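You operate a simulated robot arm through the tools that you are given. There is no shell and no other tool. Be economical: measure what you need, move in short steps, check, and stop when the job is done.

You are at the controls of a simulated two-armed robot. One attempt, no reset.

## Task
Wind the blue, gold and red ribbons at least up to the line.
Fine: the guard bar holds the reels; lower it again after.
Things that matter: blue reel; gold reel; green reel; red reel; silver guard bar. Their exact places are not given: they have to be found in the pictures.

Only the result counts: the job must be done as asked and must still hold three seconds after the hand-in. Knocking over, shifting, dropping, spilling or breaking anything else fails it.

## Robot
Two 7-joint arms with two-finger parallel grippers on one trunk, on a base that drives. Base frame: it is fixed to the floor where the robot stands at the start and does not move with it; the origin is under the middle of the robot, x ahead of it, y to its left, z up; the surface under the hand at the start is at about z = 0.78. Units: m, degrees, N and s.
The left shoulder is at the start at [0.062, 0.197, 1.254], the right one opposite. With the tool pointing down near the work surface each hand reaches from about 0.1 to 0.66 m from the robot's upright axis, wherever it stands, measured 20 degrees to its own side. Places, roughly: blue reel [0.6, 0, 1.2]; gold reel [0.6, -0.3, 1.2]; green reel [0.6, -0.1, 1.2]; red reel [0.6, 0.1, 1.2]; silver guard bar [0.6, -0.1, 1]. Payload 1.57 kg a hand.
The tool frame of a hand sits at the grasp point between the pads (the TCP): z along the fingers, y along the line on which they close. The tips reach 0.03 m beyond it. The gripper opens to 0.11 m. The fingers are 0.024 m wide and 0.012 m thick; the gripper's body (0.048 by 0.112 m) begins 0.078 m behind the TCP.
Orientation is that of the tool frame in the base frame, as [roll, pitch, yaw] about the fixed x, y, z axes, in that order (R = Rz(yaw) Ry(pitch) Rx(roll)). With the fingers straight down and closing along the base's y, the tool's x points along the base's -x, its y along +y and its z along -z.

## Interface
- The arms move only by the tool apply_moves. It takes "left_rows", "right_rows" or both (then of equal length, played together; a hand with none holds still); each is a list of rows, each an object (a shift or turn left out is 0, a gripper value left out holds the last) with "translation": the shift along the tool's x, y, z in units of 25 mm (1.0 is 25 mm), a list of three; "dr": the turn, a rotation vector about the tool's x, y, z in units of 5 degrees (1.0 is 5 degrees), a list of three; "hand": the opening, from 0 (shut) to 1 (fully open). In form: [{"translation": [tx, ty, tz], "dr": [ax, ay, az], "hand": hand}, ...]. A call has 1 to 12 rows; each row shifts and turns the commanded pose from where the row before left it, along the tool's axes as they then stand. A call with a number of a shift or a turn outside -1 to 1 is refused whole. Rows are played at 5 a second. More than 0.05 m and 8.6 degrees between two rows, or a gripper value outside its range, and nothing of the call is played. Where a pose cannot be reached the arm comes as near as it can. A force on the tool above 90 N (or 10 N above the force at the start of the call, whichever is more), or a blocked arm, ends the call early, and 0.2 s more pass. Each finger travels about 0.072 m/s and halts on what it meets, pressing with about 37 N; the grip force reading is that of the motor and also rises with nothing between the fingers. The clock runs only during rows and for 0.2 s after the last one: add rows that do not move to give the fingers time. The reply holds the time, the measured pose of the TCP, the force on the tool along the base axes, the opening and the grip force, in the units named above and with some noise, with the torque about the TCP (base axes, N m) and any sound that the robot's microphone picked up, and new pictures: "pictures" is both (left out), scene, wrist or none (wrist: the cameras of the hands that moved).
- Cameras (640 x 400 px; columns grow to the right, rows downward): "scene" is now at [0.1155, -0.0032, 1.8424]; the picture's right is [-0.17, -0.98, 0.00], its down [-0.78, 0.14, -0.61] and it looks along [0.60, -0.11, -0.79] (base axes); focal length 262 px, centre (320, 200). "left" rides on the left gripper at [0.07, -0.016, -0.141] in its tool frame; the picture's right is [0.23, 0.97, 0.00], its down [-0.85, 0.20, -0.48] and it looks along [-0.47, 0.11, 0.88] (tool axes); focal length 222 px, centre (320, 200). "right" rides on the right gripper at [0.07, 0.016, -0.141] in its tool frame; the picture's right is [-0.23, 0.97, 0.00], its down [-0.85, -0.20, -0.48] and it looks along [-0.47, -0.11, 0.88] (tool axes); focal length 222 px, centre (320, 200).
- lift_body(by): slides the trunk up (or, below 0, down) by that many m; the arms and the scene camera ride with it, the base frame stays. It gives what a move gives, with no picture.
- steer(legs): drives the robot by 1 to 6 legs, each [ahead, left, turn to the left] in m, m and degrees, along the robot's own axes; the way and the turn of a leg run together, so that a leg with both is an arc; at most 1.5 m and 180 degrees a leg. The arms and the cameras ride along, it lands a little off, and it stops where it bumps. It gives what a move gives, and a new picture of the scene camera.
- turn_head(pan, tilt): turns the head with the scene camera to pan (to the left, within 86 degrees either way) and tilt (down, from -29 to 69), counted from straight ahead of the robot. It gives what a move gives, and a new picture of the scene camera.
- locate(camera, pixels): for up to 12 pixels [column, row] of the newest picture of that camera ("zoom" is the newest enlarged one), the place [x, y, z] in the base frame of the surface seen there, good to about 0.002 m, but the place of the scene camera against the robot may be out by one fixed shift of up to 0.018 m in any direction. The clock stands still meanwhile.
- close_up(camera, box): a new picture of the part [left, top, right, bottom] of that camera's present view, enlarged. The clock stands still meanwhile.
- sign_off(): hands the job in; it is judged then, once.

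Go step by step. Measure first, check grasps and placings, and put right what went wrong. The budget is 80 turns and 260 pictures, counting those below and the enlarged ones. Unless the task says otherwise, let go and move clear before handing in, and close with one line.

The tools are called by a JSON object that holds its "op" and its "data". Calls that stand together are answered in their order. apply_moves: Moves the arms, as the interface text tells. Its arguments: {"type":"object","properties":{"left_rows":{"type":"array","items":{"type":"object","properties":{"translation":{"type":"array","items":{"type":"number"}},"dr":{"type":"array","items":{"type":"number"}},"hand":{"type":"number"}}}},"right_rows":{"type":"array","items":{"type":"object","properties":{"translation":{"type":"array","items":{"type":"number"}},"dr":{"type":"array","items":{"type":"number"}},"hand":{"type":"number"}}}},"pictures":{"type":"string","enum":["both","scene","wrist","none"]}},"required":[]} The other tools are called the same way: lift_body (by) slides the trunk up or down; steer (legs) drives the base; turn_head (pan, tilt) turns the head that bears the scene camera; locate (camera, pixels) gives the place of the surface under pixels of a picture; close_up (camera, box) takes an enlarged picture of a part of a camera's view; sign_off () hands the job in.

At the start:

```text
time: 0.0
left_eef_pos: [0.4985, 0.1467, 1.3392]
left_tcp_rot: [-180.0, -0.1, 179.9]
left_ft_force: [-0.2, 0.5, -0.5]
left_ft_torque: [0.0, 0.0, 0.05]
left_opening: 0.1103
left_finger_force: 0.0
right_eef_pos: [0.4275, -0.2262, 1.3337]
right_tcp_rot: [180.0, -0.1, 180.0]
right_ft_force: [0.7, -1.1, -0.3]
right_ft_torque: [0.0, -0.01, -0.01]
right_opening: 0.11
right_finger_force: 0.1
trunk travel left (down, up): [-0.85, 0.14]
robot x, y, heading: [0.0024, 0.0007, 0.0]
head pan, tilt: [-10.0, 52.2]
```

scene: 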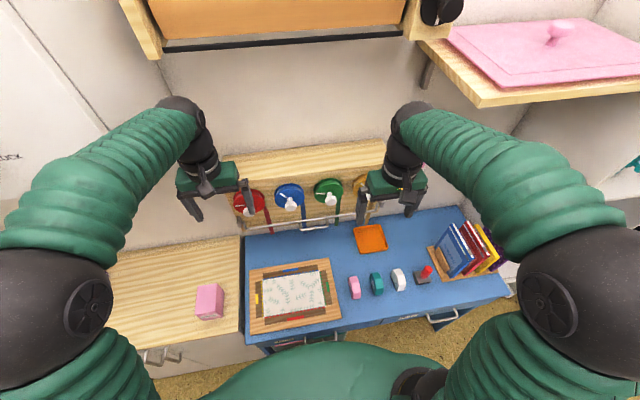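
right: 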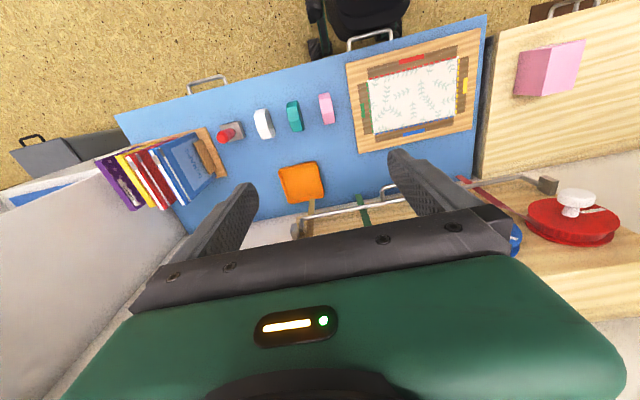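
left: 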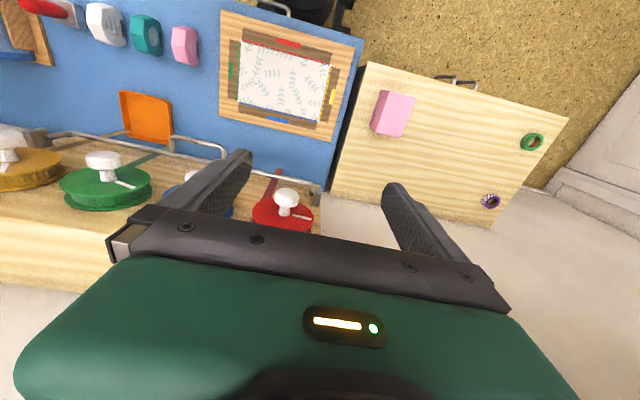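

The scene picture shows four reels on a board at about columns 235-370, rows 180-210, with a silver bar in front at rows 215-235. I'll enlarge that area to look at it more closely.

{"op": "close_up", "data": {"camera": "scene", "box": [220, 140, 400, 260]}}

{"op": "close_up", "data": {"camera": "left", "box": [0, 80, 340, 290]}}

```text
3.33 times, centred on (310, 200) of scene
```

zoom: 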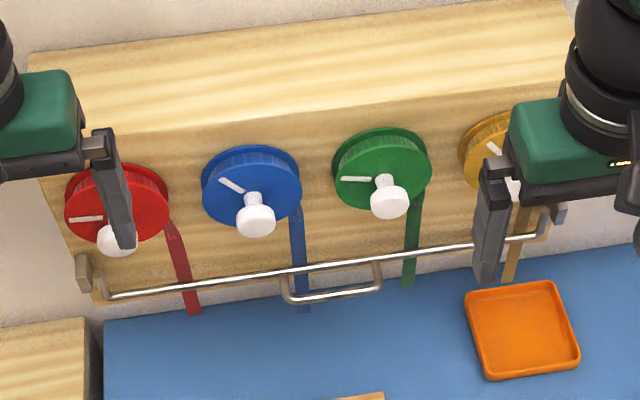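

```text
1.88 times, centred on (170, 185) of left
```

zoom: 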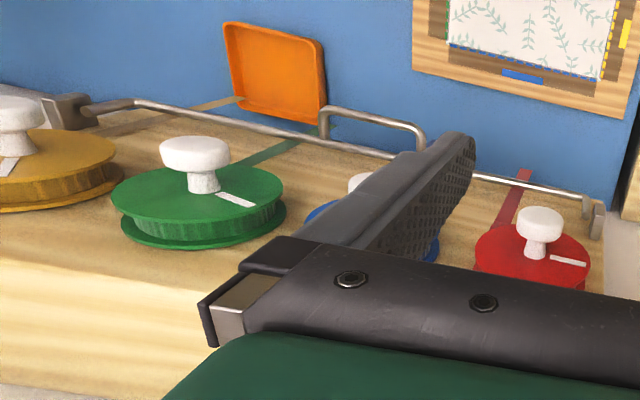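

The reels face the robot on a vertical board, each with a white knob, and the bar runs in front with a handle loop. I'll measure the key points from the scene view.

{"op": "close_up", "data": {"camera": "scene", "box": [220, 140, 400, 260]}}

{"op": "locate", "data": {"camera": "zoom", "pixels": [[256, 220], [225, 190], [205, 190], [298, 185], [388, 200], [360, 165], [110, 293], [545, 235], [285, 298], [380, 285], [330, 296], [300, 300]]}}

{"op": "locate", "data": {"camera": "zoom", "pixels": [[110, 240], [85, 200], [190, 300], [305, 305], [408, 280], [512, 275], [130, 200], [300, 100], [84, 272], [556, 215], [330, 250], [480, 150]]}}

```text
3.33 times, centred on (310, 200) of scene
```

zoom: 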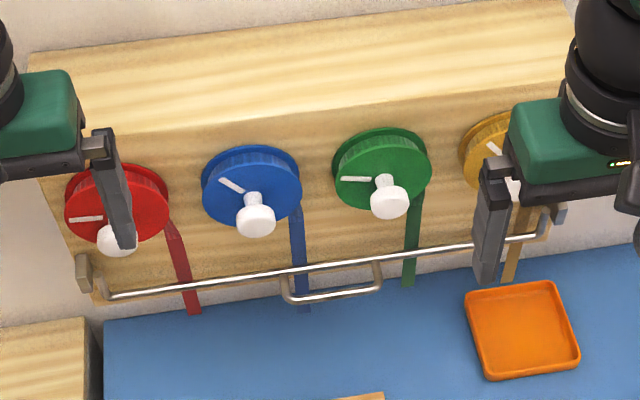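

```text
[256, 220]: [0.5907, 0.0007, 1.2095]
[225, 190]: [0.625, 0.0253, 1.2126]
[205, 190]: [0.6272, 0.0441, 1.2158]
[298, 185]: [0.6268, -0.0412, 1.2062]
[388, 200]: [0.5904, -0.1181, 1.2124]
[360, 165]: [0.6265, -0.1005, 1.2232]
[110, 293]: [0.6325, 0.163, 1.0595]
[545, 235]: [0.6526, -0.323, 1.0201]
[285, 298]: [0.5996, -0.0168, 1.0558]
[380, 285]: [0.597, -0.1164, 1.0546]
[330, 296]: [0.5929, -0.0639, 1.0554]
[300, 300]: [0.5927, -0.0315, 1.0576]
```

```text
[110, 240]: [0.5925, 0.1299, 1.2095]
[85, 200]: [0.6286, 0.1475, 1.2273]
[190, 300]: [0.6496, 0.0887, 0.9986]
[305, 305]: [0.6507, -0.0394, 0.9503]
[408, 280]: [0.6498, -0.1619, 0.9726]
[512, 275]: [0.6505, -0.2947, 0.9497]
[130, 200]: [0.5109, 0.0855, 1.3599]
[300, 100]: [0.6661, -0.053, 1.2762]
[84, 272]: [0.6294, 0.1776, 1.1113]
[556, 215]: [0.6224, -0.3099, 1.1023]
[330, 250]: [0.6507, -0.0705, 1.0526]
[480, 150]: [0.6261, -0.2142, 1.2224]
```

The board face is at x≈0.651, reel centres sit at z≈1.21 and y≈0.13, 0.0, -0.12 and -0.25, and the bar is at z≈1.06. I'll back off a little for a clear view and start turning both tools to point forward.

{"op": "steer", "data": {"legs": [[-0.25, 0, 0]]}}

{"op": "apply_moves", "data": {"left_rows": [{"dr": [0, -1, 0]}, {"dr": [0, -1, 0]}, {"dr": [0, -1, 0]}, {"dr": [0, -1, 0]}, {"dr": [0, -1, 0]}, {"dr": [0, -1, 0]}, {"dr": [0, -1, 0]}, {"dr": [0, -1, 0]}, {"dr": [0, -1, 0]}, {"dr": [0, -1, 0]}, {"dr": [0, -1, 0]}, {"dr": [0, -1, 0]}], "right_rows": [{"dr": [0, -1, 0]}, {"dr": [0, -1, 0]}, {"dr": [0, -1, 0]}, {"dr": [0, -1, 0]}, {"dr": [0, -1, 0]}, {"dr": [0, -1, 0]}, {"dr": [0, -1, 0]}, {"dr": [0, -1, 0]}, {"dr": [0, -1, 0]}, {"dr": [0, -1, 0]}, {"dr": [0, -1, 0]}, {"dr": [0, -1, 0]}], "pictures": "none"}}

{"op": "apply_moves", "data": {"left_rows": [{"dr": [0, -1, 0]}, {"dr": [0, -1, 0]}, {"dr": [0, -1, 0]}, {"dr": [0, -1, 0]}, {"dr": [0, -1, 0]}, {"dr": [0, -1, 0]}], "right_rows": [{"dr": [0, -1, 0]}, {"dr": [0, -1, 0]}, {"dr": [0, -1, 0]}, {"dr": [0, -1, 0]}, {"dr": [0, -1, 0]}, {"dr": [0, -1, 0]}]}}

```text
time: 1.8
left_eef_pos: [0.252, 0.1464, 1.3375]
left_tcp_rot: [180.0, -0.3, -180.0]
left_ft_force: [0.3, 0.1, 0.3]
left_ft_torque: [0.0, 0.03, -0.01]
left_opening: 0.11
left_finger_force: 0.0
right_eef_pos: [0.1837, -0.2251, 1.3324]
right_tcp_rot: [-180.0, -0.3, -179.9]
right_ft_force: [0.7, 0.9, 0.2]
right_ft_torque: [-0.01, 0.0, -0.03]
right_opening: 0.1101
right_finger_force: 0.0
trunk travel left (down, up): [-0.85, 0.14]
robot x, y, heading: [-0.2484, -0.0026, -0.3]
head pan, tilt: [-10.0, 52.2]
```

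scene: 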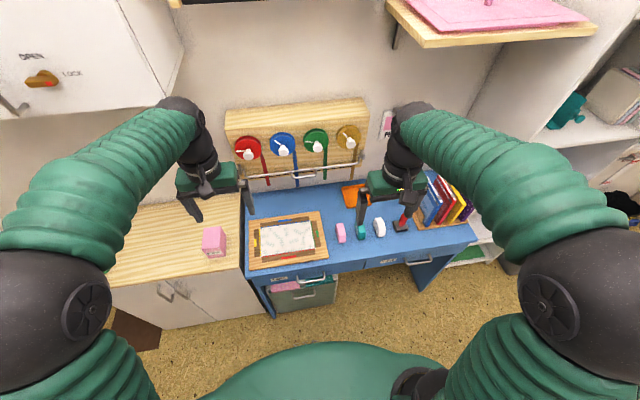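

```text
time: 4.4
left_eef_pos: [0.247, 0.1374, 1.3367]
left_tcp_rot: [-178.6, 57.4, -179.9]
left_ft_force: [0.7, 0.8, 0.3]
left_ft_torque: [0.0, 0.01, 0.02]
left_opening: 0.1098
left_finger_force: 0.1
left hand out of reach, approached as far as the arm can: row 12
right_eef_pos: [0.2337, -0.231, 1.3547]
right_tcp_rot: [179.6, 59.8, 179.8]
right_ft_force: [-0.4, 1.0, -0.5]
right_ft_torque: [0.01, 0.0, -0.02]
right_opening: 0.11
right_finger_force: 0.2
right hand out of reach, approached as far as the arm can: row 8, 9, 10, 11, 12
trunk travel left (down, up): [-0.85, 0.14]
robot x, y, heading: [-0.2476, -0.002, -0.1]
head pan, tilt: [-10.0, 52.2]
```

```text
time: 5.8
left_eef_pos: [0.2932, 0.133, 1.3527]
left_tcp_rot: [-159.2, 87.2, -160.1]
left_ft_force: [0.7, -0.5, 0.1]
left_ft_torque: [-0.01, -0.02, -0.03]
left_opening: 0.1102
left_finger_force: 0.0
left hand out of reach, approached as far as the arm can: row 2, 3, 4, 5, 6
right_eef_pos: [0.2977, -0.2333, 1.3807]
right_tcp_rot: [-99.2, 89.8, -99.1]
right_ft_force: [0.1, 0.4, 0.5]
right_ft_torque: [-0.01, -0.02, 0.02]
right_opening: 0.1098
right_finger_force: 0.1
right hand out of reach, approached as far as the arm can: row 1, 2, 3, 4, 5, 6
trunk travel left (down, up): [-0.85, 0.14]
robot x, y, heading: [-0.249, 0.0007, 0.0]
head pan, tilt: [-10.0, 52.2]
```

scene: 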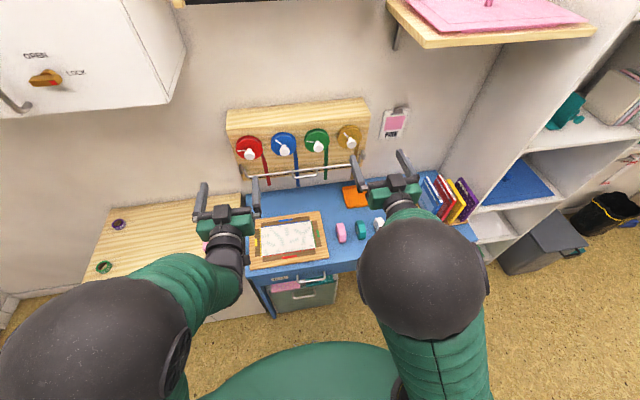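
right: 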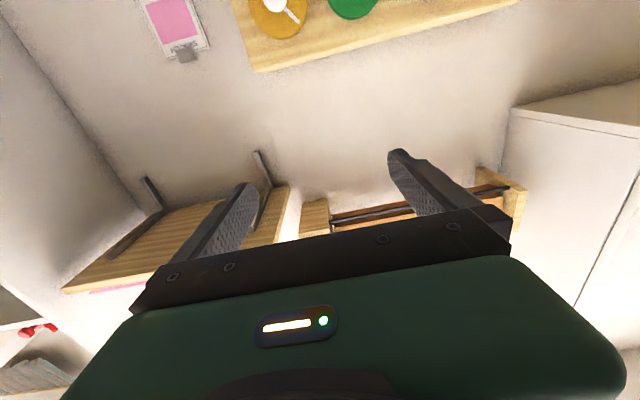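
left: 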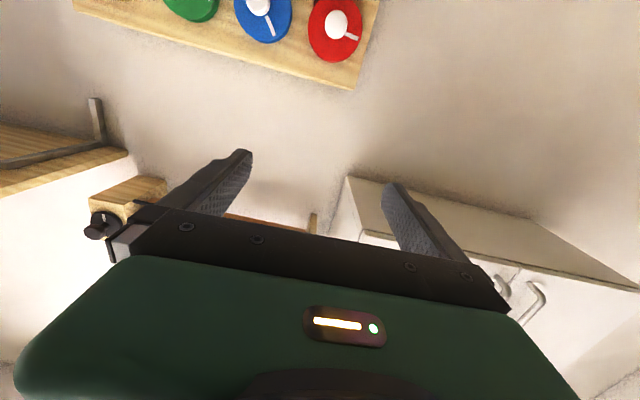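

Both tools now point forward and the board is unobstructed at (225-370, 100-185). I'll enlarge it, along with the card on the wall at (394,124).

{"op": "turn_head", "data": {"pan": -2, "tilt": 38}}

{"op": "close_up", "data": {"camera": "scene", "box": [230, 140, 440, 270]}}

```text
time: 6.6
left_eef_pos: [0.2918, 0.1317, 1.3524]
left_tcp_rot: [-159.7, 87.1, -160.8]
left_ft_force: [0.3, -0.4, 0.4]
left_ft_torque: [0.02, -0.01, -0.01]
left_opening: 0.11
left_finger_force: 0.1
right_eef_pos: [0.2966, -0.2337, 1.3821]
right_tcp_rot: [-104.0, 89.9, -103.8]
right_ft_force: [-0.4, 0.7, 1.1]
right_ft_torque: [0.03, -0.03, -0.01]
right_opening: 0.1097
right_finger_force: 0.1
trunk travel left (down, up): [-0.85, 0.14]
robot x, y, heading: [-0.252, -0.0011, 0.1]
head pan, tilt: [-2.0, 38.0]
```

scene: 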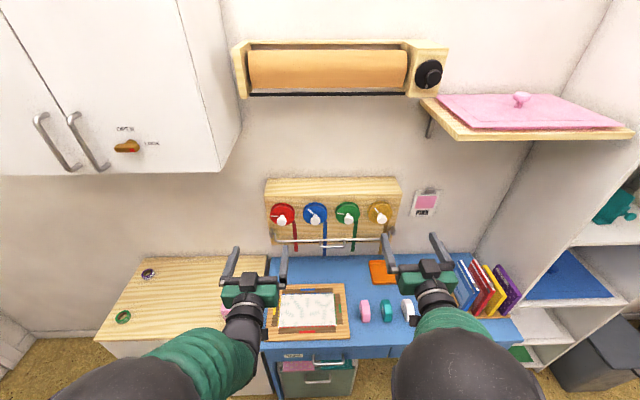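

```text
3.05 times, centred on (335, 205) of scene
```

zoom: 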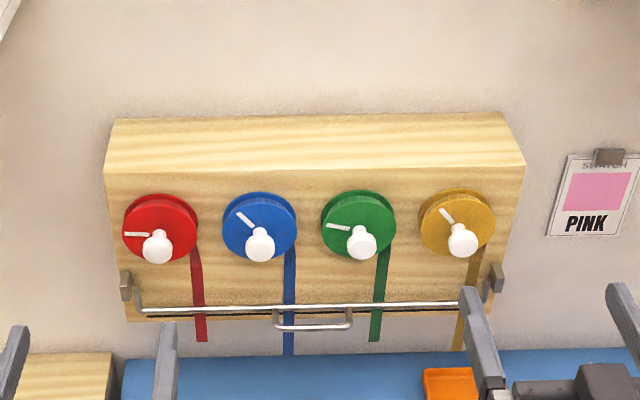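

A black line runs along the board's bottom behind the bar (zoom row ~315), and all four ribbons hang below it on the right side of their reels. I'll measure the line, ribbon ends, knobs and bar.

{"op": "close_up", "data": {"camera": "scene", "box": [255, 170, 415, 270]}}

{"op": "locate", "data": {"camera": "zoom", "pixels": [[178, 263], [292, 285], [405, 260], [158, 229], [290, 228], [418, 226], [105, 193], [242, 191], [378, 189], [510, 186], [240, 255], [236, 244]]}}

{"op": "locate", "data": {"camera": "zoom", "pixels": [[90, 150], [125, 135], [200, 170], [220, 150], [283, 172], [500, 258], [310, 245], [360, 243], [70, 215], [560, 200], [77, 228], [555, 225]]}}

```text
4.00 times, centred on (335, 220) of scene
```

zoom: 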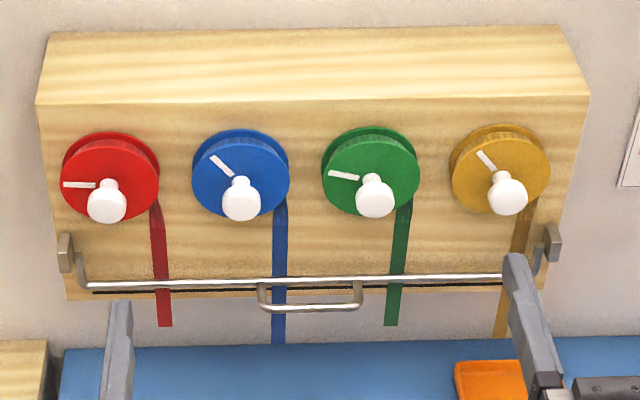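

```text
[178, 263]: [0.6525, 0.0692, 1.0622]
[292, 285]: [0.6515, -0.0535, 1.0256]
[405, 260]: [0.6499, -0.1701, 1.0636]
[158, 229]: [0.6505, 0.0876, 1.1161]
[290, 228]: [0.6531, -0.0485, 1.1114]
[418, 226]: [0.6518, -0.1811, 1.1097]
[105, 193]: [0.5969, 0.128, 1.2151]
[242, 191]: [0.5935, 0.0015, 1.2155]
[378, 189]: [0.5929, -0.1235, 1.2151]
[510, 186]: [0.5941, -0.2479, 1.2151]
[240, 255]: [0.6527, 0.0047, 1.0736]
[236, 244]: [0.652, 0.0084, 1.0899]
```

```text
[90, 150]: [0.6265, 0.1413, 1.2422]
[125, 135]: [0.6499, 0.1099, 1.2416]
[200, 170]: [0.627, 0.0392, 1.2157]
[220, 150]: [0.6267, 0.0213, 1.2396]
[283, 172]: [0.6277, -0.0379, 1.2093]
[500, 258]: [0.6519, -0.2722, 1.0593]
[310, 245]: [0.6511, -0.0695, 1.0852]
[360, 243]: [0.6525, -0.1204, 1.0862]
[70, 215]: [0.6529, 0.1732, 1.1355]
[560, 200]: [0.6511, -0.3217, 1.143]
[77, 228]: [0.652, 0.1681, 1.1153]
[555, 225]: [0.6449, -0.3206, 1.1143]
```

The line is at z≈1.03, with ribbon ends below it (blue and gold ~0.945, red ~0.99), and knobs concentric at z≈1.21. I'll drive partway in and roll the right hand so it closes vertically, to cage the bar's handle (y≈-0.065, z≈1.055).

{"op": "steer", "data": {"legs": [[0.14, 0, 0]]}}

{"op": "apply_moves", "data": {"right_rows": [{"dr": [0, 0, 1]}, {"dr": [0, 0, 1]}, {"dr": [0, 0, 1]}, {"dr": [0, 0, 1]}, {"dr": [0, 0, 1]}, {"dr": [0, 0, 1]}, {"dr": [0, 0, 1]}, {"dr": [0, 0, 1]}, {"dr": [0, 0, 1]}, {"dr": [0, 0, 1]}, {"dr": [0, 0, 1]}, {"dr": [0, 0, 1]}], "pictures": "none"}}

{"op": "apply_moves", "data": {"right_rows": [{"dr": [0, 0, 1]}, {"dr": [0, 0, 1]}, {"dr": [0, 0, 1]}, {"dr": [0, 0, 1]}, {"dr": [0, 0, 1]}, {"dr": [0, 0, 1]}, {"translation": [1, -1, 0]}, {"translation": [1, -1, 0]}, {"translation": [1, -1, 0]}, {"translation": [1, -1, 0]}, {"translation": [1, -1, 0]}, {"translation": [0.8, -1, 0]}]}}

```text
time: 7.9
left_eef_pos: [0.4214, 0.126, 1.3565]
left_tcp_rot: [-160.6, 87.5, -161.8]
left_ft_force: [-0.8, 0.8, 0.6]
left_ft_torque: [-0.03, -0.01, 0.0]
left_opening: 0.1102
left_finger_force: 0.2
right_eef_pos: [0.424, -0.2406, 1.3832]
right_tcp_rot: [16.2, 89.7, 16.2]
right_ft_force: [-0.9, 0.1, 0.8]
right_ft_torque: [-0.01, 0.01, -0.01]
right_opening: 0.1097
right_finger_force: 0.0
trunk travel left (down, up): [-0.85, 0.14]
robot x, y, heading: [-0.1132, -0.0033, -0.1]
head pan, tilt: [-2.0, 38.0]
```

scene: 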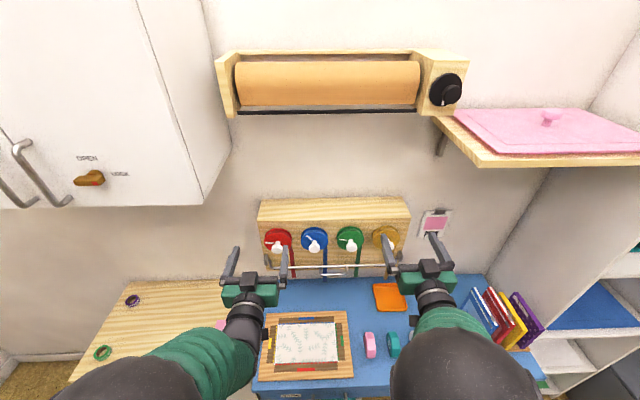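

```text
time: 10.5
left_eef_pos: [0.4283, 0.1269, 1.3549]
left_tcp_rot: [-161.3, 87.2, -162.4]
left_ft_force: [0.6, 0.6, -0.1]
left_ft_torque: [-0.02, -0.01, -0.01]
left_opening: 0.11
left_finger_force: 0.0
right_eef_pos: [0.4295, -0.2388, 1.3818]
right_tcp_rot: [89.9, 30.0, 90.1]
right_ft_force: [0.7, -0.2, 0.3]
right_ft_torque: [0.0, -0.01, 0.0]
right_opening: 0.1098
right_finger_force: 0.0
trunk travel left (down, up): [-0.85, 0.14]
robot x, y, heading: [-0.1117, -0.004, 0.1]
head pan, tilt: [-2.0, 38.0]
```

```text
time: 13.1
left_eef_pos: [0.428, 0.1279, 1.3538]
left_tcp_rot: [-160.5, 87.2, -161.7]
left_ft_force: [0.0, 0.7, 0.0]
left_ft_torque: [-0.01, -0.04, -0.04]
left_opening: 0.1102
left_finger_force: 0.0
right_eef_pos: [0.4348, -0.0945, 1.2305]
right_tcp_rot: [89.9, 0.0, 89.9]
right_ft_force: [0.5, 0.5, -0.1]
right_ft_torque: [0.02, 0.01, -0.05]
right_opening: 0.11
right_finger_force: 0.1
right hand out of reach, approached as far as the arm can: row 7
trunk travel left (down, up): [-0.85, 0.14]
robot x, y, heading: [-0.1153, -0.0008, -0.2]
head pan, tilt: [-2.0, 38.0]
```

scene: 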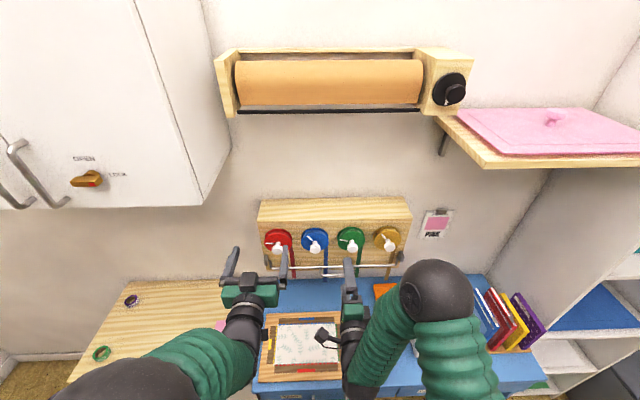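
right: 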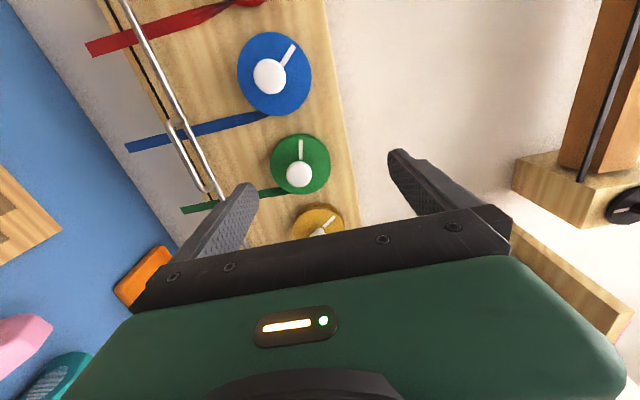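

The right wrist view now shows the reels, bar, handle and line clearly. I'll measure them in this more accurate camera.

{"op": "close_up", "data": {"camera": "right", "box": [80, 0, 370, 240]}}

{"op": "locate", "data": {"camera": "right", "pixels": [[269, 76], [299, 174], [178, 92], [172, 122], [181, 160], [204, 192], [195, 178], [128, 148], [88, 48], [170, 105], [184, 210], [150, 45]]}}

```text
1.67 times, centred on (225, 120) of right
```

zoom: 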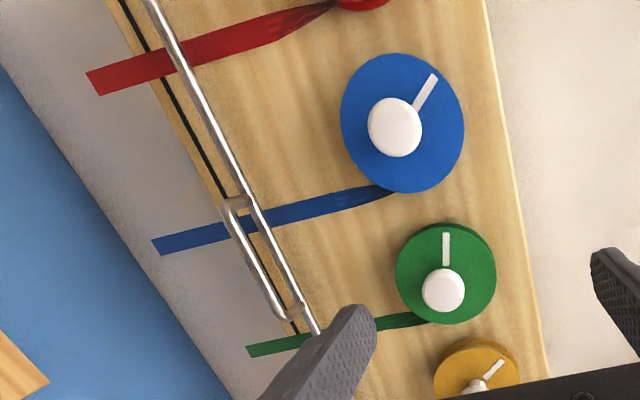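

```text
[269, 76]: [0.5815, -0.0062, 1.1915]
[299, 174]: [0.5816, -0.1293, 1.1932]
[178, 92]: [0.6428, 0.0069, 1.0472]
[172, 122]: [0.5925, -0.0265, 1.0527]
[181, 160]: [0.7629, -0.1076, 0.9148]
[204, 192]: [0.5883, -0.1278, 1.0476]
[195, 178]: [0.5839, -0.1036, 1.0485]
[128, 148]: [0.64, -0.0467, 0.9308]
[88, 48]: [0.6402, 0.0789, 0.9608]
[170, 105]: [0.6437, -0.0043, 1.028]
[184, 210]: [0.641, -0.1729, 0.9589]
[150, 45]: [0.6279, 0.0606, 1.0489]
```

In the wrist frame the handle rod is at x≈0.585, z≈1.049, y -0.03..-0.12. The line is at z≈1.028, the blue end at z=0.931 and the red end at z=0.961. I'll bring the right hand in front of the handle with a moderate opening.

{"op": "apply_moves", "data": {"right_rows": [{"translation": [0.4, -1, 0], "hand": 0.45}, {"translation": [0.4, -1, 0]}, {"translation": [0, -1, 0]}, {"translation": [0, -1, 0]}, {"translation": [0, -1, 0]}, {"translation": [0, -1, 0]}, {"translation": [0, -1, 0]}, {"translation": [0, -0.3, 0]}, {"translation": [0, 0, 1]}, {"translation": [0, 0, 1]}, {}, {}]}}

```text
time: 15.7
left_eef_pos: [0.4262, 0.1266, 1.354]
left_tcp_rot: [-160.7, 87.3, -161.9]
left_ft_force: [0.1, -0.6, -0.3]
left_ft_torque: [0.0, 0.02, -0.01]
left_opening: 0.1101
left_finger_force: 0.1
right_eef_pos: [0.4842, -0.072, 1.0467]
right_tcp_rot: [90.0, 0.0, 90.0]
right_ft_force: [0.2, 0.0, -0.2]
right_ft_torque: [-0.02, -0.01, -0.01]
right_opening: 0.0492
right_finger_force: 0.0
trunk travel left (down, up): [-0.85, 0.14]
robot x, y, heading: [-0.1108, 0.0004, -0.3]
head pan, tilt: [-2.0, 38.0]
```

scene: 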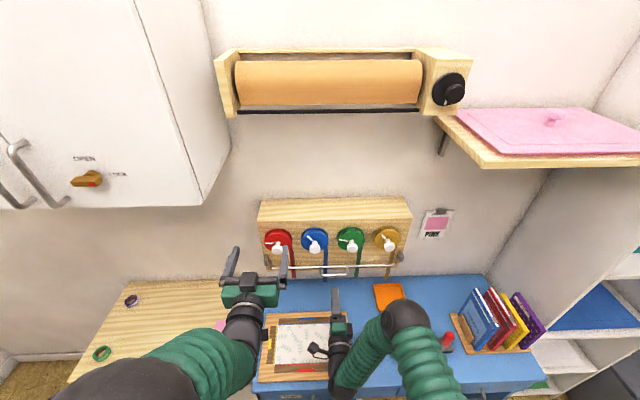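
right: 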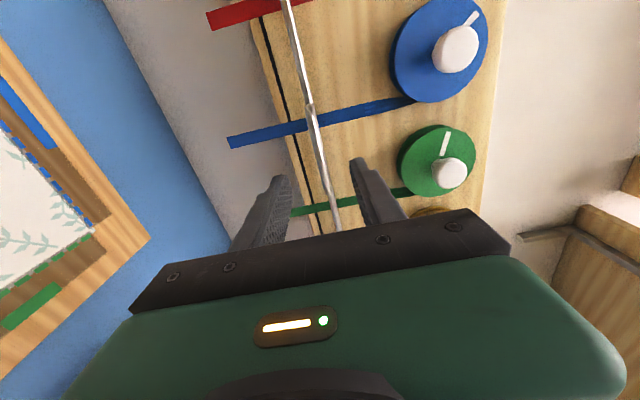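

The fingers straddle the bar line at (330,190) in the right view. I'll advance about 0.088 m and then close to a loose cage.

{"op": "apply_moves", "data": {"right_rows": [{"translation": [0, 0, 1]}, {"translation": [0, 0, 1]}, {"translation": [0, 0, 1]}, {"translation": [0, 0.1, 0.6]}, {"hand": 0.2}, {}, {}]}}

{"op": "close_up", "data": {"camera": "right", "box": [200, 60, 460, 260]}}

```text
time: 17.3
left_eef_pos: [0.4264, 0.1274, 1.3548]
left_tcp_rot: [-161.0, 87.3, -162.2]
left_ft_force: [-0.2, 0.5, 0.5]
left_ft_torque: [-0.01, 0.01, -0.01]
left_opening: 0.1101
left_finger_force: 0.1
right_eef_pos: [0.5765, -0.0744, 1.0512]
right_tcp_rot: [90.0, 0.0, 89.9]
right_ft_force: [-1.0, -0.3, -0.5]
right_ft_torque: [0.04, 0.03, -0.02]
right_opening: 0.0223
right_finger_force: 0.1
trunk travel left (down, up): [-0.85, 0.14]
robot x, y, heading: [-0.1137, -0.0014, -0.3]
head pan, tilt: [-2.0, 38.0]
```

scene: 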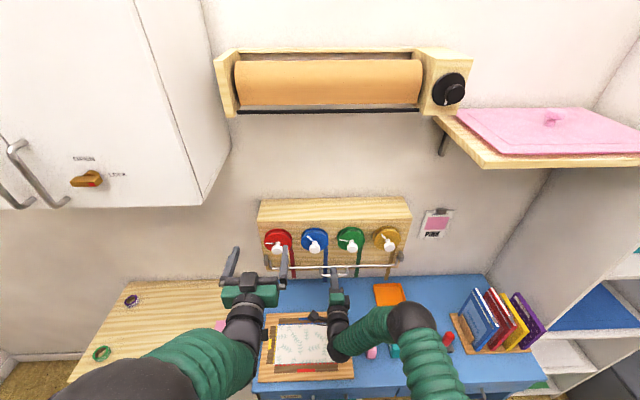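
right: 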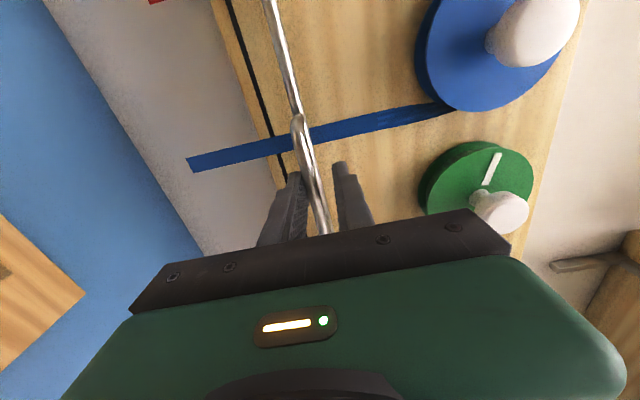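

```text
2.00 times, centred on (330, 160) of right
```

zoom: 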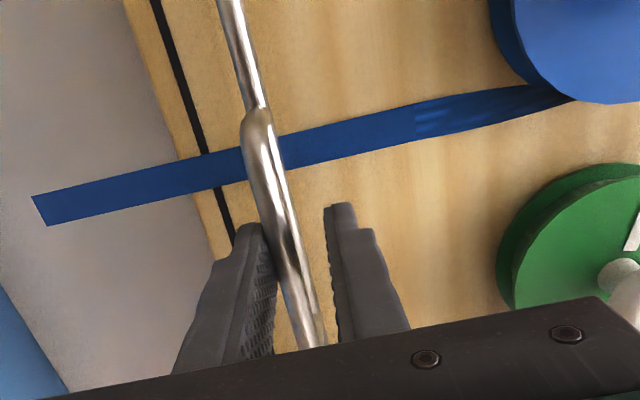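

The handle rod at zoom (285,260) is caged between the fingers. I'll raise it along an estimated arc (up and slightly out), watching the force.

{"op": "apply_moves", "data": {"right_rows": [{"translation": [0, 0.3, -0.2]}, {"translation": [0, 0.3, -0.2]}, {"translation": [0, 0.3, -0.15]}, {"translation": [0, 0.3, -0.1]}, {"translation": [0, 0.3, -0.1]}, {"translation": [0, 0.3, -0.05]}, {}]}}

{"op": "close_up", "data": {"camera": "scene", "box": [250, 190, 410, 290]}}

```text
time: 18.9
left_eef_pos: [0.4272, 0.1274, 1.3557]
left_tcp_rot: [-161.0, 87.3, -162.3]
left_ft_force: [0.1, 0.0, -0.1]
left_ft_torque: [-0.01, 0.0, 0.02]
left_opening: 0.11
left_finger_force: 0.1
right_eef_pos: [0.5541, -0.0745, 1.0966]
right_tcp_rot: [89.9, 0.0, 89.9]
right_ft_force: [-0.8, -0.9, -1.5]
right_ft_torque: [0.01, 0.01, -0.07]
right_opening: 0.0227
right_finger_force: 0.9
trunk travel left (down, up): [-0.85, 0.14]
robot x, y, heading: [-0.1177, -0.0017, 0.2]
head pan, tilt: [-2.0, 38.0]
```

scene: 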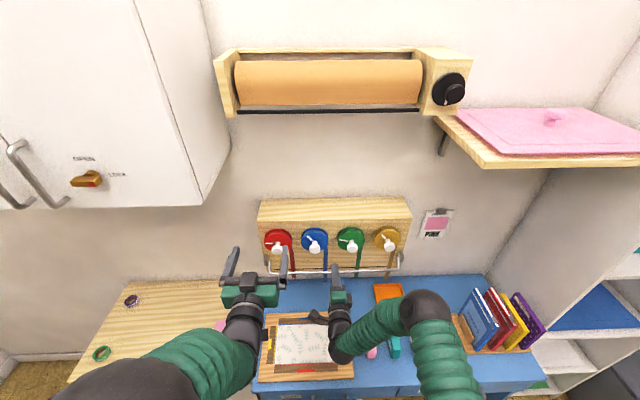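
right: 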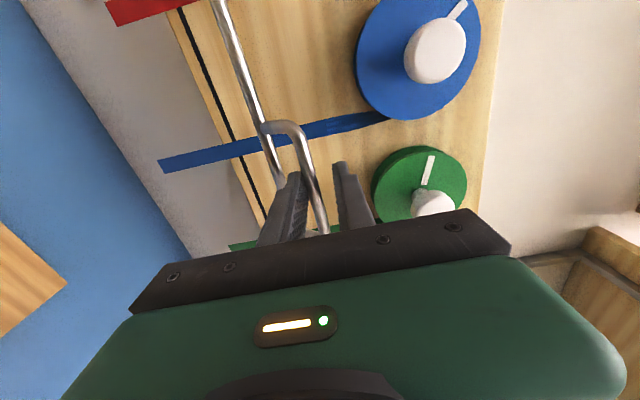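

```text
4.00 times, centred on (330, 240) of scene
```

zoom: 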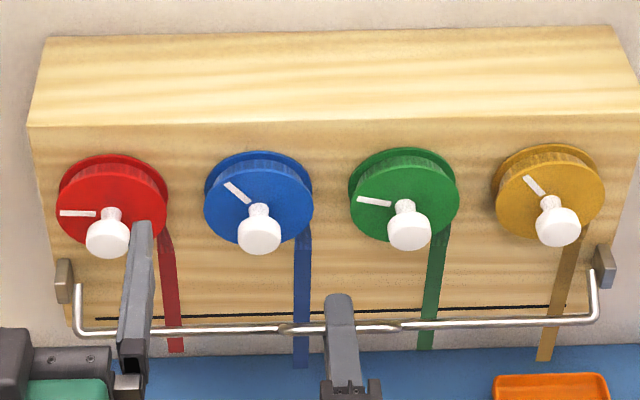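

The bar swings on its hinge, with the line now visible behind it. I'll measure the bar and handle to pin down the arc.

{"op": "locate", "data": {"camera": "right", "pixels": [[238, 62], [258, 115], [285, 126], [308, 160], [437, 50], [160, 165]]}}

{"op": "apply_moves", "data": {"right_rows": [{"translation": [0, 0.3, 0]}, {"translation": [0, 0.3, 0.05]}, {"translation": [0, 0.3, 0.1]}, {}]}}

{"op": "close_up", "data": {"camera": "scene", "box": [250, 190, 410, 290]}}

```text
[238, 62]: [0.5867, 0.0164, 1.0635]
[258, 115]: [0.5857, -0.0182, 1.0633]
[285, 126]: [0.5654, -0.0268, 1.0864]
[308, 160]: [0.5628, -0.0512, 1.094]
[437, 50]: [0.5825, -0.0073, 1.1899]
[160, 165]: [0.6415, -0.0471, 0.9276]
```

```text
time: 19.9
left_eef_pos: [0.4268, 0.1272, 1.3544]
left_tcp_rot: [-161.5, 87.3, -162.6]
left_ft_force: [0.5, 0.0, 0.4]
left_ft_torque: [0.01, 0.01, -0.02]
left_opening: 0.1101
left_finger_force: 0.0
right_eef_pos: [0.5577, -0.0737, 1.1178]
right_tcp_rot: [90.1, 0.0, 90.0]
right_ft_force: [0.4, -0.1, -5.6]
right_ft_torque: [0.07, 0.04, 0.09]
right_opening: 0.0262
right_finger_force: 2.1
trunk travel left (down, up): [-0.85, 0.14]
robot x, y, heading: [-0.115, -0.0005, -0.1]
head pan, tilt: [-2.0, 38.0]
```

scene: 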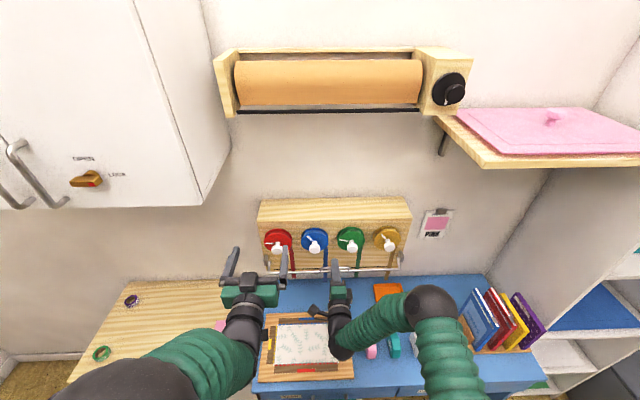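
right: 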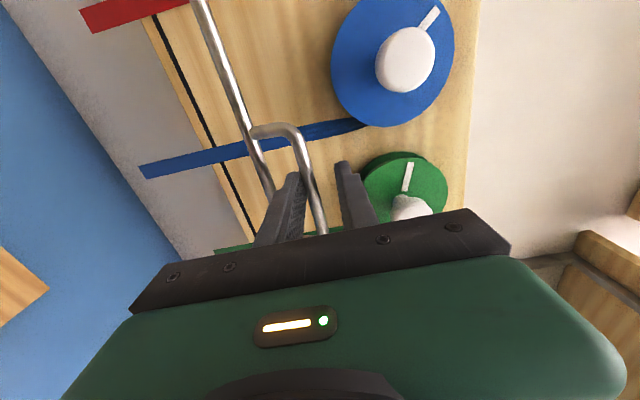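

```text
4.00 times, centred on (330, 240) of scene
```

zoom: 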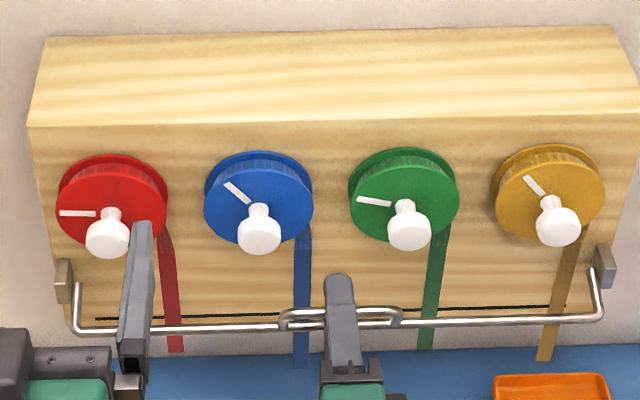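

The bar is rotating about a pivot near (0.628, 1.098), about 60° so far, with 5.6 N resistance. I'll continue along the arc.

{"op": "apply_moves", "data": {"right_rows": [{"translation": [0, 0.3, 0.1]}, {"translation": [0, 0.3, 0.1]}, {"translation": [0, 0.3, 0.15]}, {"translation": [0, 0.3, 0.2]}, {}]}}

{"op": "close_up", "data": {"camera": "scene", "box": [250, 190, 410, 290]}}

```text
time: 21.1
left_eef_pos: [0.4299, 0.1259, 1.3518]
left_tcp_rot: [-163.2, 87.1, -164.4]
left_ft_force: [0.6, 1.1, -0.2]
left_ft_torque: [0.01, 0.02, 0.0]
left_opening: 0.1098
left_finger_force: 0.1
right_eef_pos: [0.5695, -0.0749, 1.1391]
right_tcp_rot: [91.5, 0.0, 90.2]
right_ft_force: [-23.3, -0.5, -50.1]
right_ft_torque: [0.25, 0.77, 0.0]
right_opening: 0.0672
right_finger_force: 25.4
trunk travel left (down, up): [-0.85, 0.14]
robot x, y, heading: [-0.1138, 0.0034, -0.1]
head pan, tilt: [-2.0, 38.0]
```

scene: 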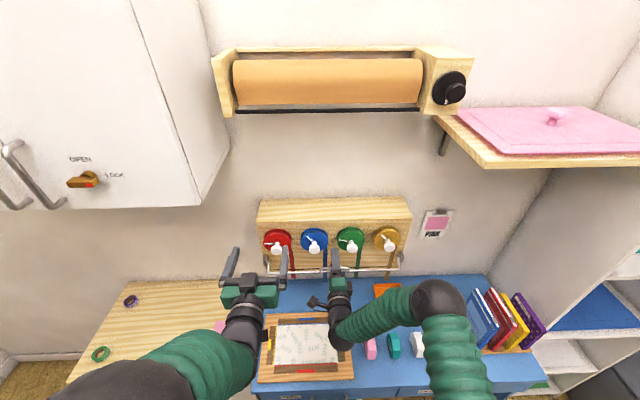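
right: 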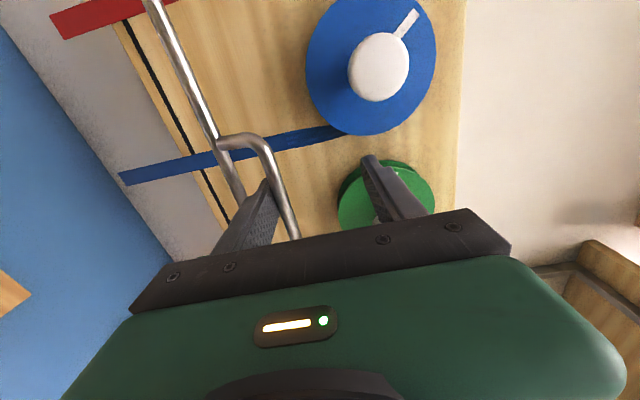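

```text
4.00 times, centred on (330, 240) of scene
```

zoom: 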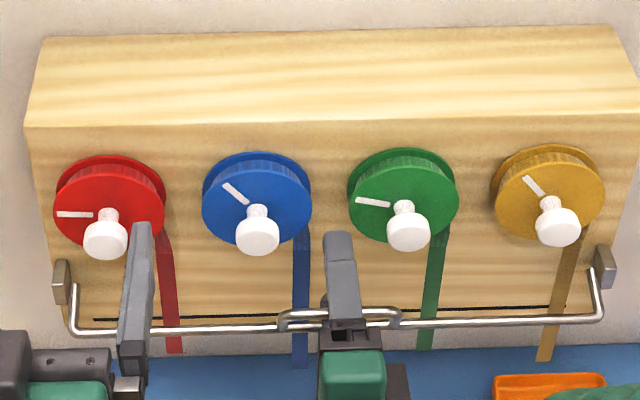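

The force jumped to 50 N and the fingers were pried open, so the bar has hit its stop at about 60°. I'll ease back down and see whether it stays up by itself.

{"op": "apply_moves", "data": {"right_rows": [{"translation": [0, -0.4, -0.2]}, {"translation": [0, -0.4, -0.2]}, {"translation": [0, -0.2, -0.1]}, {"hand": 0.35}, {"translation": [0, -0.2, 0]}, {}]}}

{"op": "close_up", "data": {"camera": "scene", "box": [250, 190, 410, 290]}}

```text
time: 22.5
left_eef_pos: [0.4273, 0.1271, 1.3543]
left_tcp_rot: [-161.4, 87.3, -162.5]
left_ft_force: [-0.1, -0.3, 0.9]
left_ft_torque: [0.05, -0.01, 0.0]
left_opening: 0.1099
left_finger_force: 0.1
right_eef_pos: [0.5604, -0.0757, 1.1188]
right_tcp_rot: [90.0, 0.0, 90.0]
right_ft_force: [0.1, -0.7, 0.5]
right_ft_torque: [0.0, 0.04, -0.04]
right_opening: 0.0386
right_finger_force: 0.1
trunk travel left (down, up): [-0.85, 0.14]
robot x, y, heading: [-0.1133, -0.0, 0.0]
head pan, tilt: [-2.0, 38.0]
```

scene: 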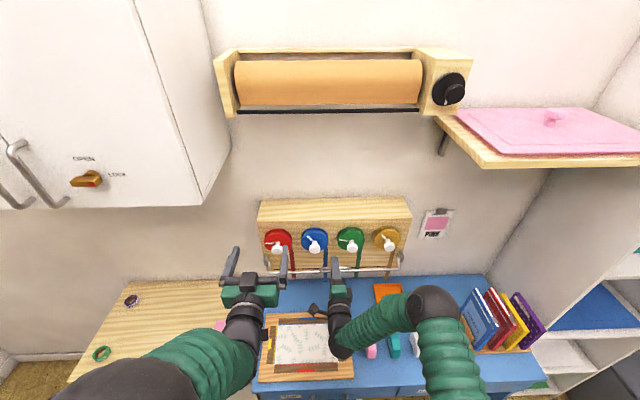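
right: 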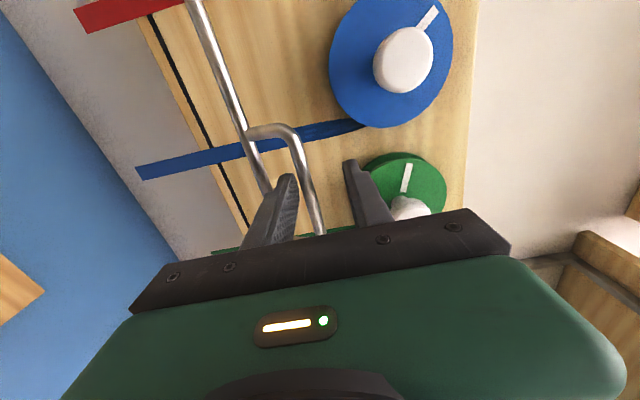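

```text
4.00 times, centred on (330, 240) of scene
```

zoom: 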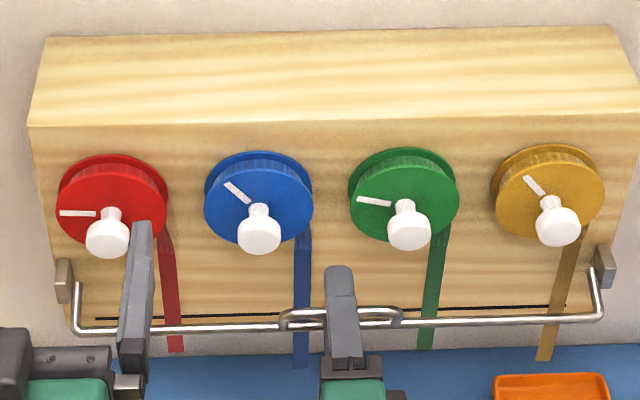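

The rod now sits free between the fingers with no force, so the bar seems to hold by friction. I'll back straight out and check it stays.

{"op": "apply_moves", "data": {"right_rows": [{"translation": [0, 0, -1]}, {"translation": [0, 0, -1]}, {"translation": [0, 0, -1]}, {"translation": [0, 0, -1]}, {}]}}

{"op": "locate", "data": {"camera": "right", "pixels": [[200, 60], [250, 130]]}}

{"op": "close_up", "data": {"camera": "scene", "box": [250, 190, 410, 290]}}

```text
time: 23.7
left_eef_pos: [0.4269, 0.1275, 1.353]
left_tcp_rot: [-161.1, 87.3, -162.3]
left_ft_force: [-0.6, -0.8, 0.3]
left_ft_torque: [-0.02, 0.0, -0.02]
left_opening: 0.11
left_finger_force: 0.1
right_eef_pos: [0.4586, -0.0754, 1.1186]
right_tcp_rot: [90.0, 0.0, 90.0]
right_ft_force: [-0.2, -0.4, -0.7]
right_ft_torque: [-0.02, -0.02, 0.01]
right_opening: 0.0382
right_finger_force: 0.1
trunk travel left (down, up): [-0.85, 0.14]
robot x, y, heading: [-0.1176, -0.0014, -0.1]
head pan, tilt: [-2.0, 38.0]
```

scene: 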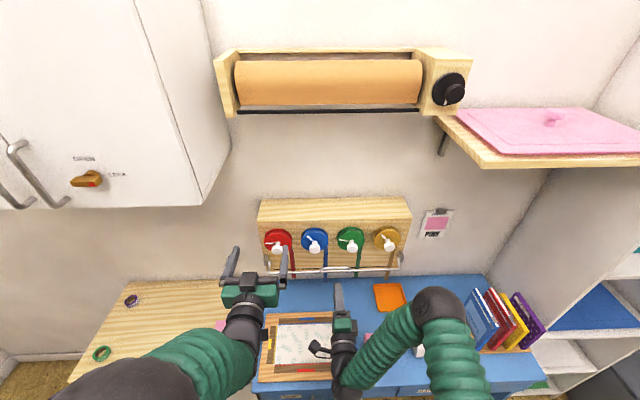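
right: 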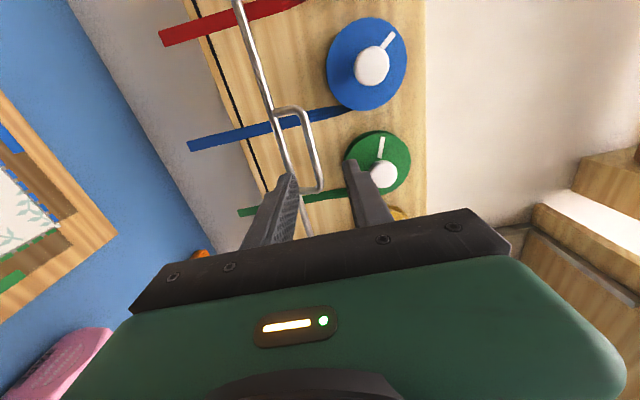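

```text
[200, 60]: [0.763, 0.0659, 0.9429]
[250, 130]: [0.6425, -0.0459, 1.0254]
```

```text
4.00 times, centred on (330, 240) of scene
```

zoom: 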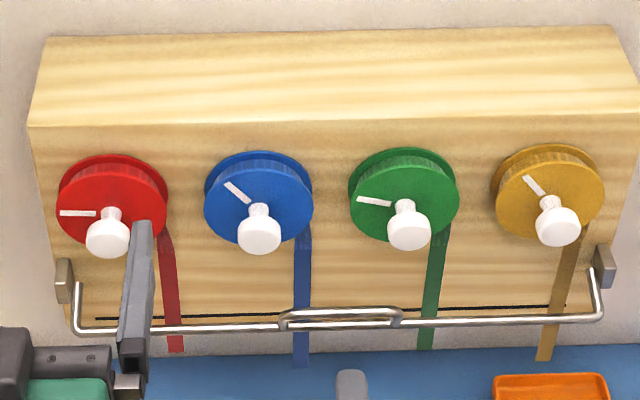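

The bar stays up on its own. The right hand will go to the gold knob (y≈-0.253, z≈1.192) while the left rolls to +90° so it has maximum winding travel (CCW seen from here).

{"op": "apply_moves", "data": {"right_rows": [{"translation": [-1, 0.5, 0], "hand": 0.6}, {"translation": [-1, 0.5, 0]}, {"translation": [-1, 0.5, 0]}, {"translation": [-1, 0.5, 0]}, {"translation": [-1, 0.5, 0]}, {"translation": [-1, 0.44, 0]}, {"translation": [-1, 0, 0]}, {"translation": [-0.1, 0, 0]}, {}, {}, {}, {}], "left_rows": [{"dr": [0, 0, 1], "hand": 0.6}, {"dr": [0, 0, 1]}, {"dr": [0, 0, 1]}, {"dr": [0, 0, 1]}, {"dr": [0, 0, 1]}, {"dr": [0, 0, 1]}, {"dr": [0, 0, 1]}, {"dr": [0, 0, 1]}, {"dr": [0, 0, 1]}, {"dr": [0, 0, 1]}, {"dr": [0, 0, 1]}, {"dr": [0, 0, 1]}], "pictures": "none"}}

{"op": "apply_moves", "data": {"left_rows": [{"dr": [0, 0, 1]}, {"dr": [0, 0, 1]}, {"dr": [0, 0, 1]}, {"dr": [0, 0, 1]}, {"dr": [0, 0, 1]}, {"dr": [0, 0, 1]}, {"translation": [0, -1, 0]}, {"translation": [0, -1, 0]}, {"translation": [0, -1, 0]}, {"translation": [0, -1, 0]}, {"translation": [0, -1, 0]}, {"translation": [0, -1, 0]}]}}

```text
time: 26.3
left_eef_pos: [0.4259, 0.1266, 1.3544]
left_tcp_rot: [93.0, 30.7, 90.4]
left_ft_force: [0.4, 0.3, 0.3]
left_ft_torque: [0.0, 0.05, 0.0]
left_opening: 0.0658
left_finger_force: 0.1
right_eef_pos: [0.4603, -0.2542, 1.1913]
right_tcp_rot: [89.9, -0.2, 90.1]
right_ft_force: [0.9, -0.5, 0.0]
right_ft_torque: [0.01, 0.01, -0.01]
right_opening: 0.0659
right_finger_force: 0.0
trunk travel left (down, up): [-0.85, 0.14]
robot x, y, heading: [-0.1192, -0.0034, 0.0]
head pan, tilt: [-2.0, 38.0]
```

```text
time: 28.9
left_eef_pos: [0.4216, 0.1101, 1.3493]
left_tcp_rot: [92.7, 0.9, 88.8]
left_ft_force: [-0.4, 0.6, 0.6]
left_ft_torque: [-0.02, 0.01, 0.0]
left_opening: 0.0658
left_finger_force: 0.0
left hand out of reach, approached as far as the arm can: row 7, 8, 9, 10, 11, 12
right_eef_pos: [0.4597, -0.2535, 1.1919]
right_tcp_rot: [90.0, -0.1, 89.9]
right_ft_force: [0.7, -0.6, 0.5]
right_ft_torque: [0.0, 0.03, -0.03]
right_opening: 0.066
right_finger_force: 0.1
trunk travel left (down, up): [-0.85, 0.14]
robot x, y, heading: [-0.1157, -0.0007, -0.1]
head pan, tilt: [-2.0, 38.0]
```

scene: 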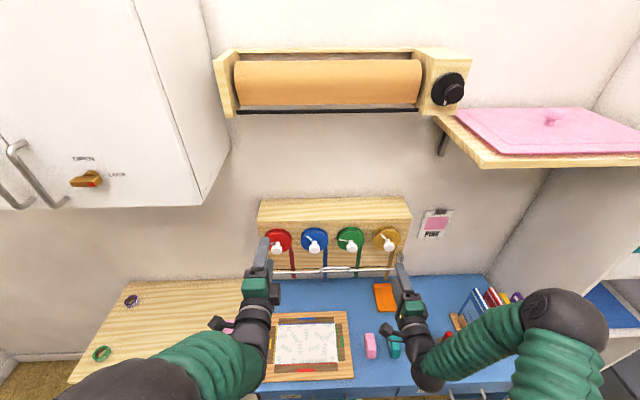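
left: 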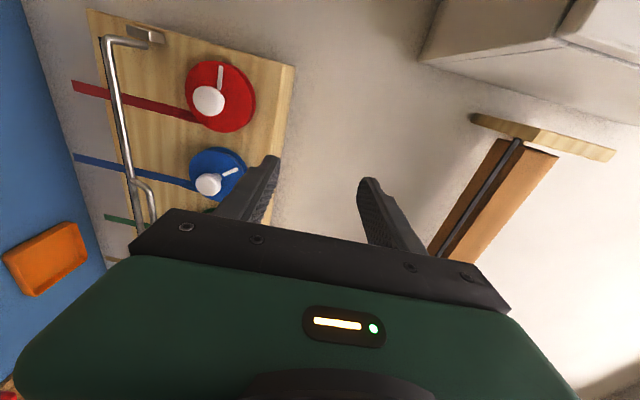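

The left hand couldn't descend because it is too near the body. I'll push it forward (x≈0.48) and see where it lands. From the left view I'll also measure the red knob (208,100) and blue knob (207,184).

{"op": "locate", "data": {"camera": "left", "pixels": [[208, 100], [207, 184], [75, 86], [76, 158]]}}

{"op": "apply_moves", "data": {"left_rows": [{"translation": [0, 0, 1]}, {"translation": [0, 0, 1]}, {"translation": [0, 0, 0.4]}, {}], "right_rows": [{"translation": [0, 0, 1]}, {"translation": [0, 0, 1]}, {"translation": [0, 0, 0.4]}, {}]}}

```text
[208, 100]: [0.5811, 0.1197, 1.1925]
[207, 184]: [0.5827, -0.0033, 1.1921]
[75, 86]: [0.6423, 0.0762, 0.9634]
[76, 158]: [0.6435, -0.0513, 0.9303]
```

```text
time: 29.9
left_eef_pos: [0.4612, 0.1116, 1.3744]
left_tcp_rot: [92.7, 0.8, 88.9]
left_ft_force: [0.2, 0.1, -0.1]
left_ft_torque: [0.01, 0.0, 0.0]
left_opening: 0.0663
left_finger_force: 0.0
left hand out of reach, approached as far as the arm can: row 1, 2, 3
right_eef_pos: [0.5183, -0.2529, 1.1921]
right_tcp_rot: [89.9, -0.1, 89.9]
right_ft_force: [0.5, -0.8, -0.8]
right_ft_torque: [-0.03, -0.02, 0.0]
right_opening: 0.0658
right_finger_force: 0.2
trunk travel left (down, up): [-0.85, 0.14]
robot x, y, heading: [-0.1137, 0.0001, -0.2]
head pan, tilt: [-2.0, 38.0]
```

scene: 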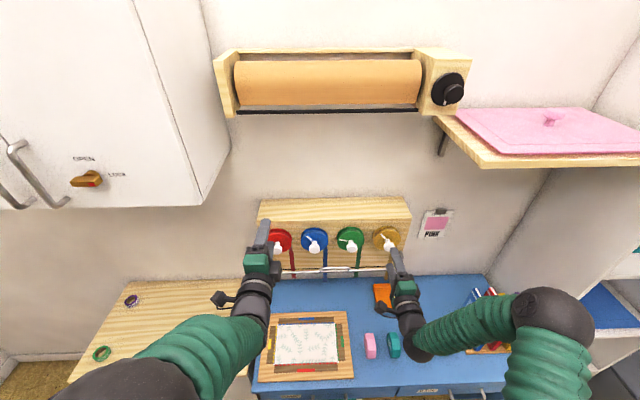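
right: 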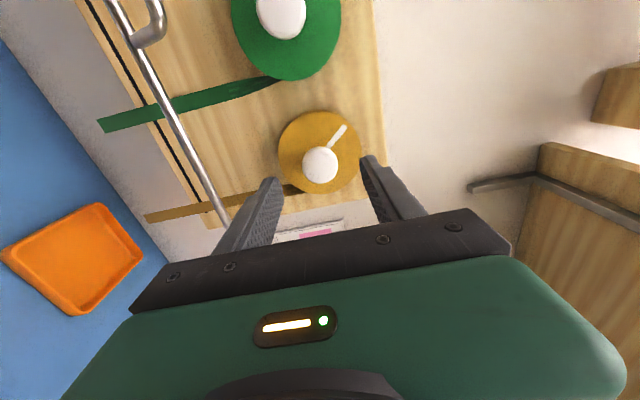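
left: 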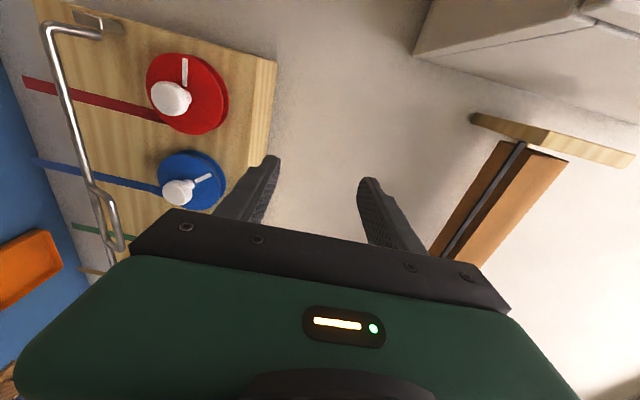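

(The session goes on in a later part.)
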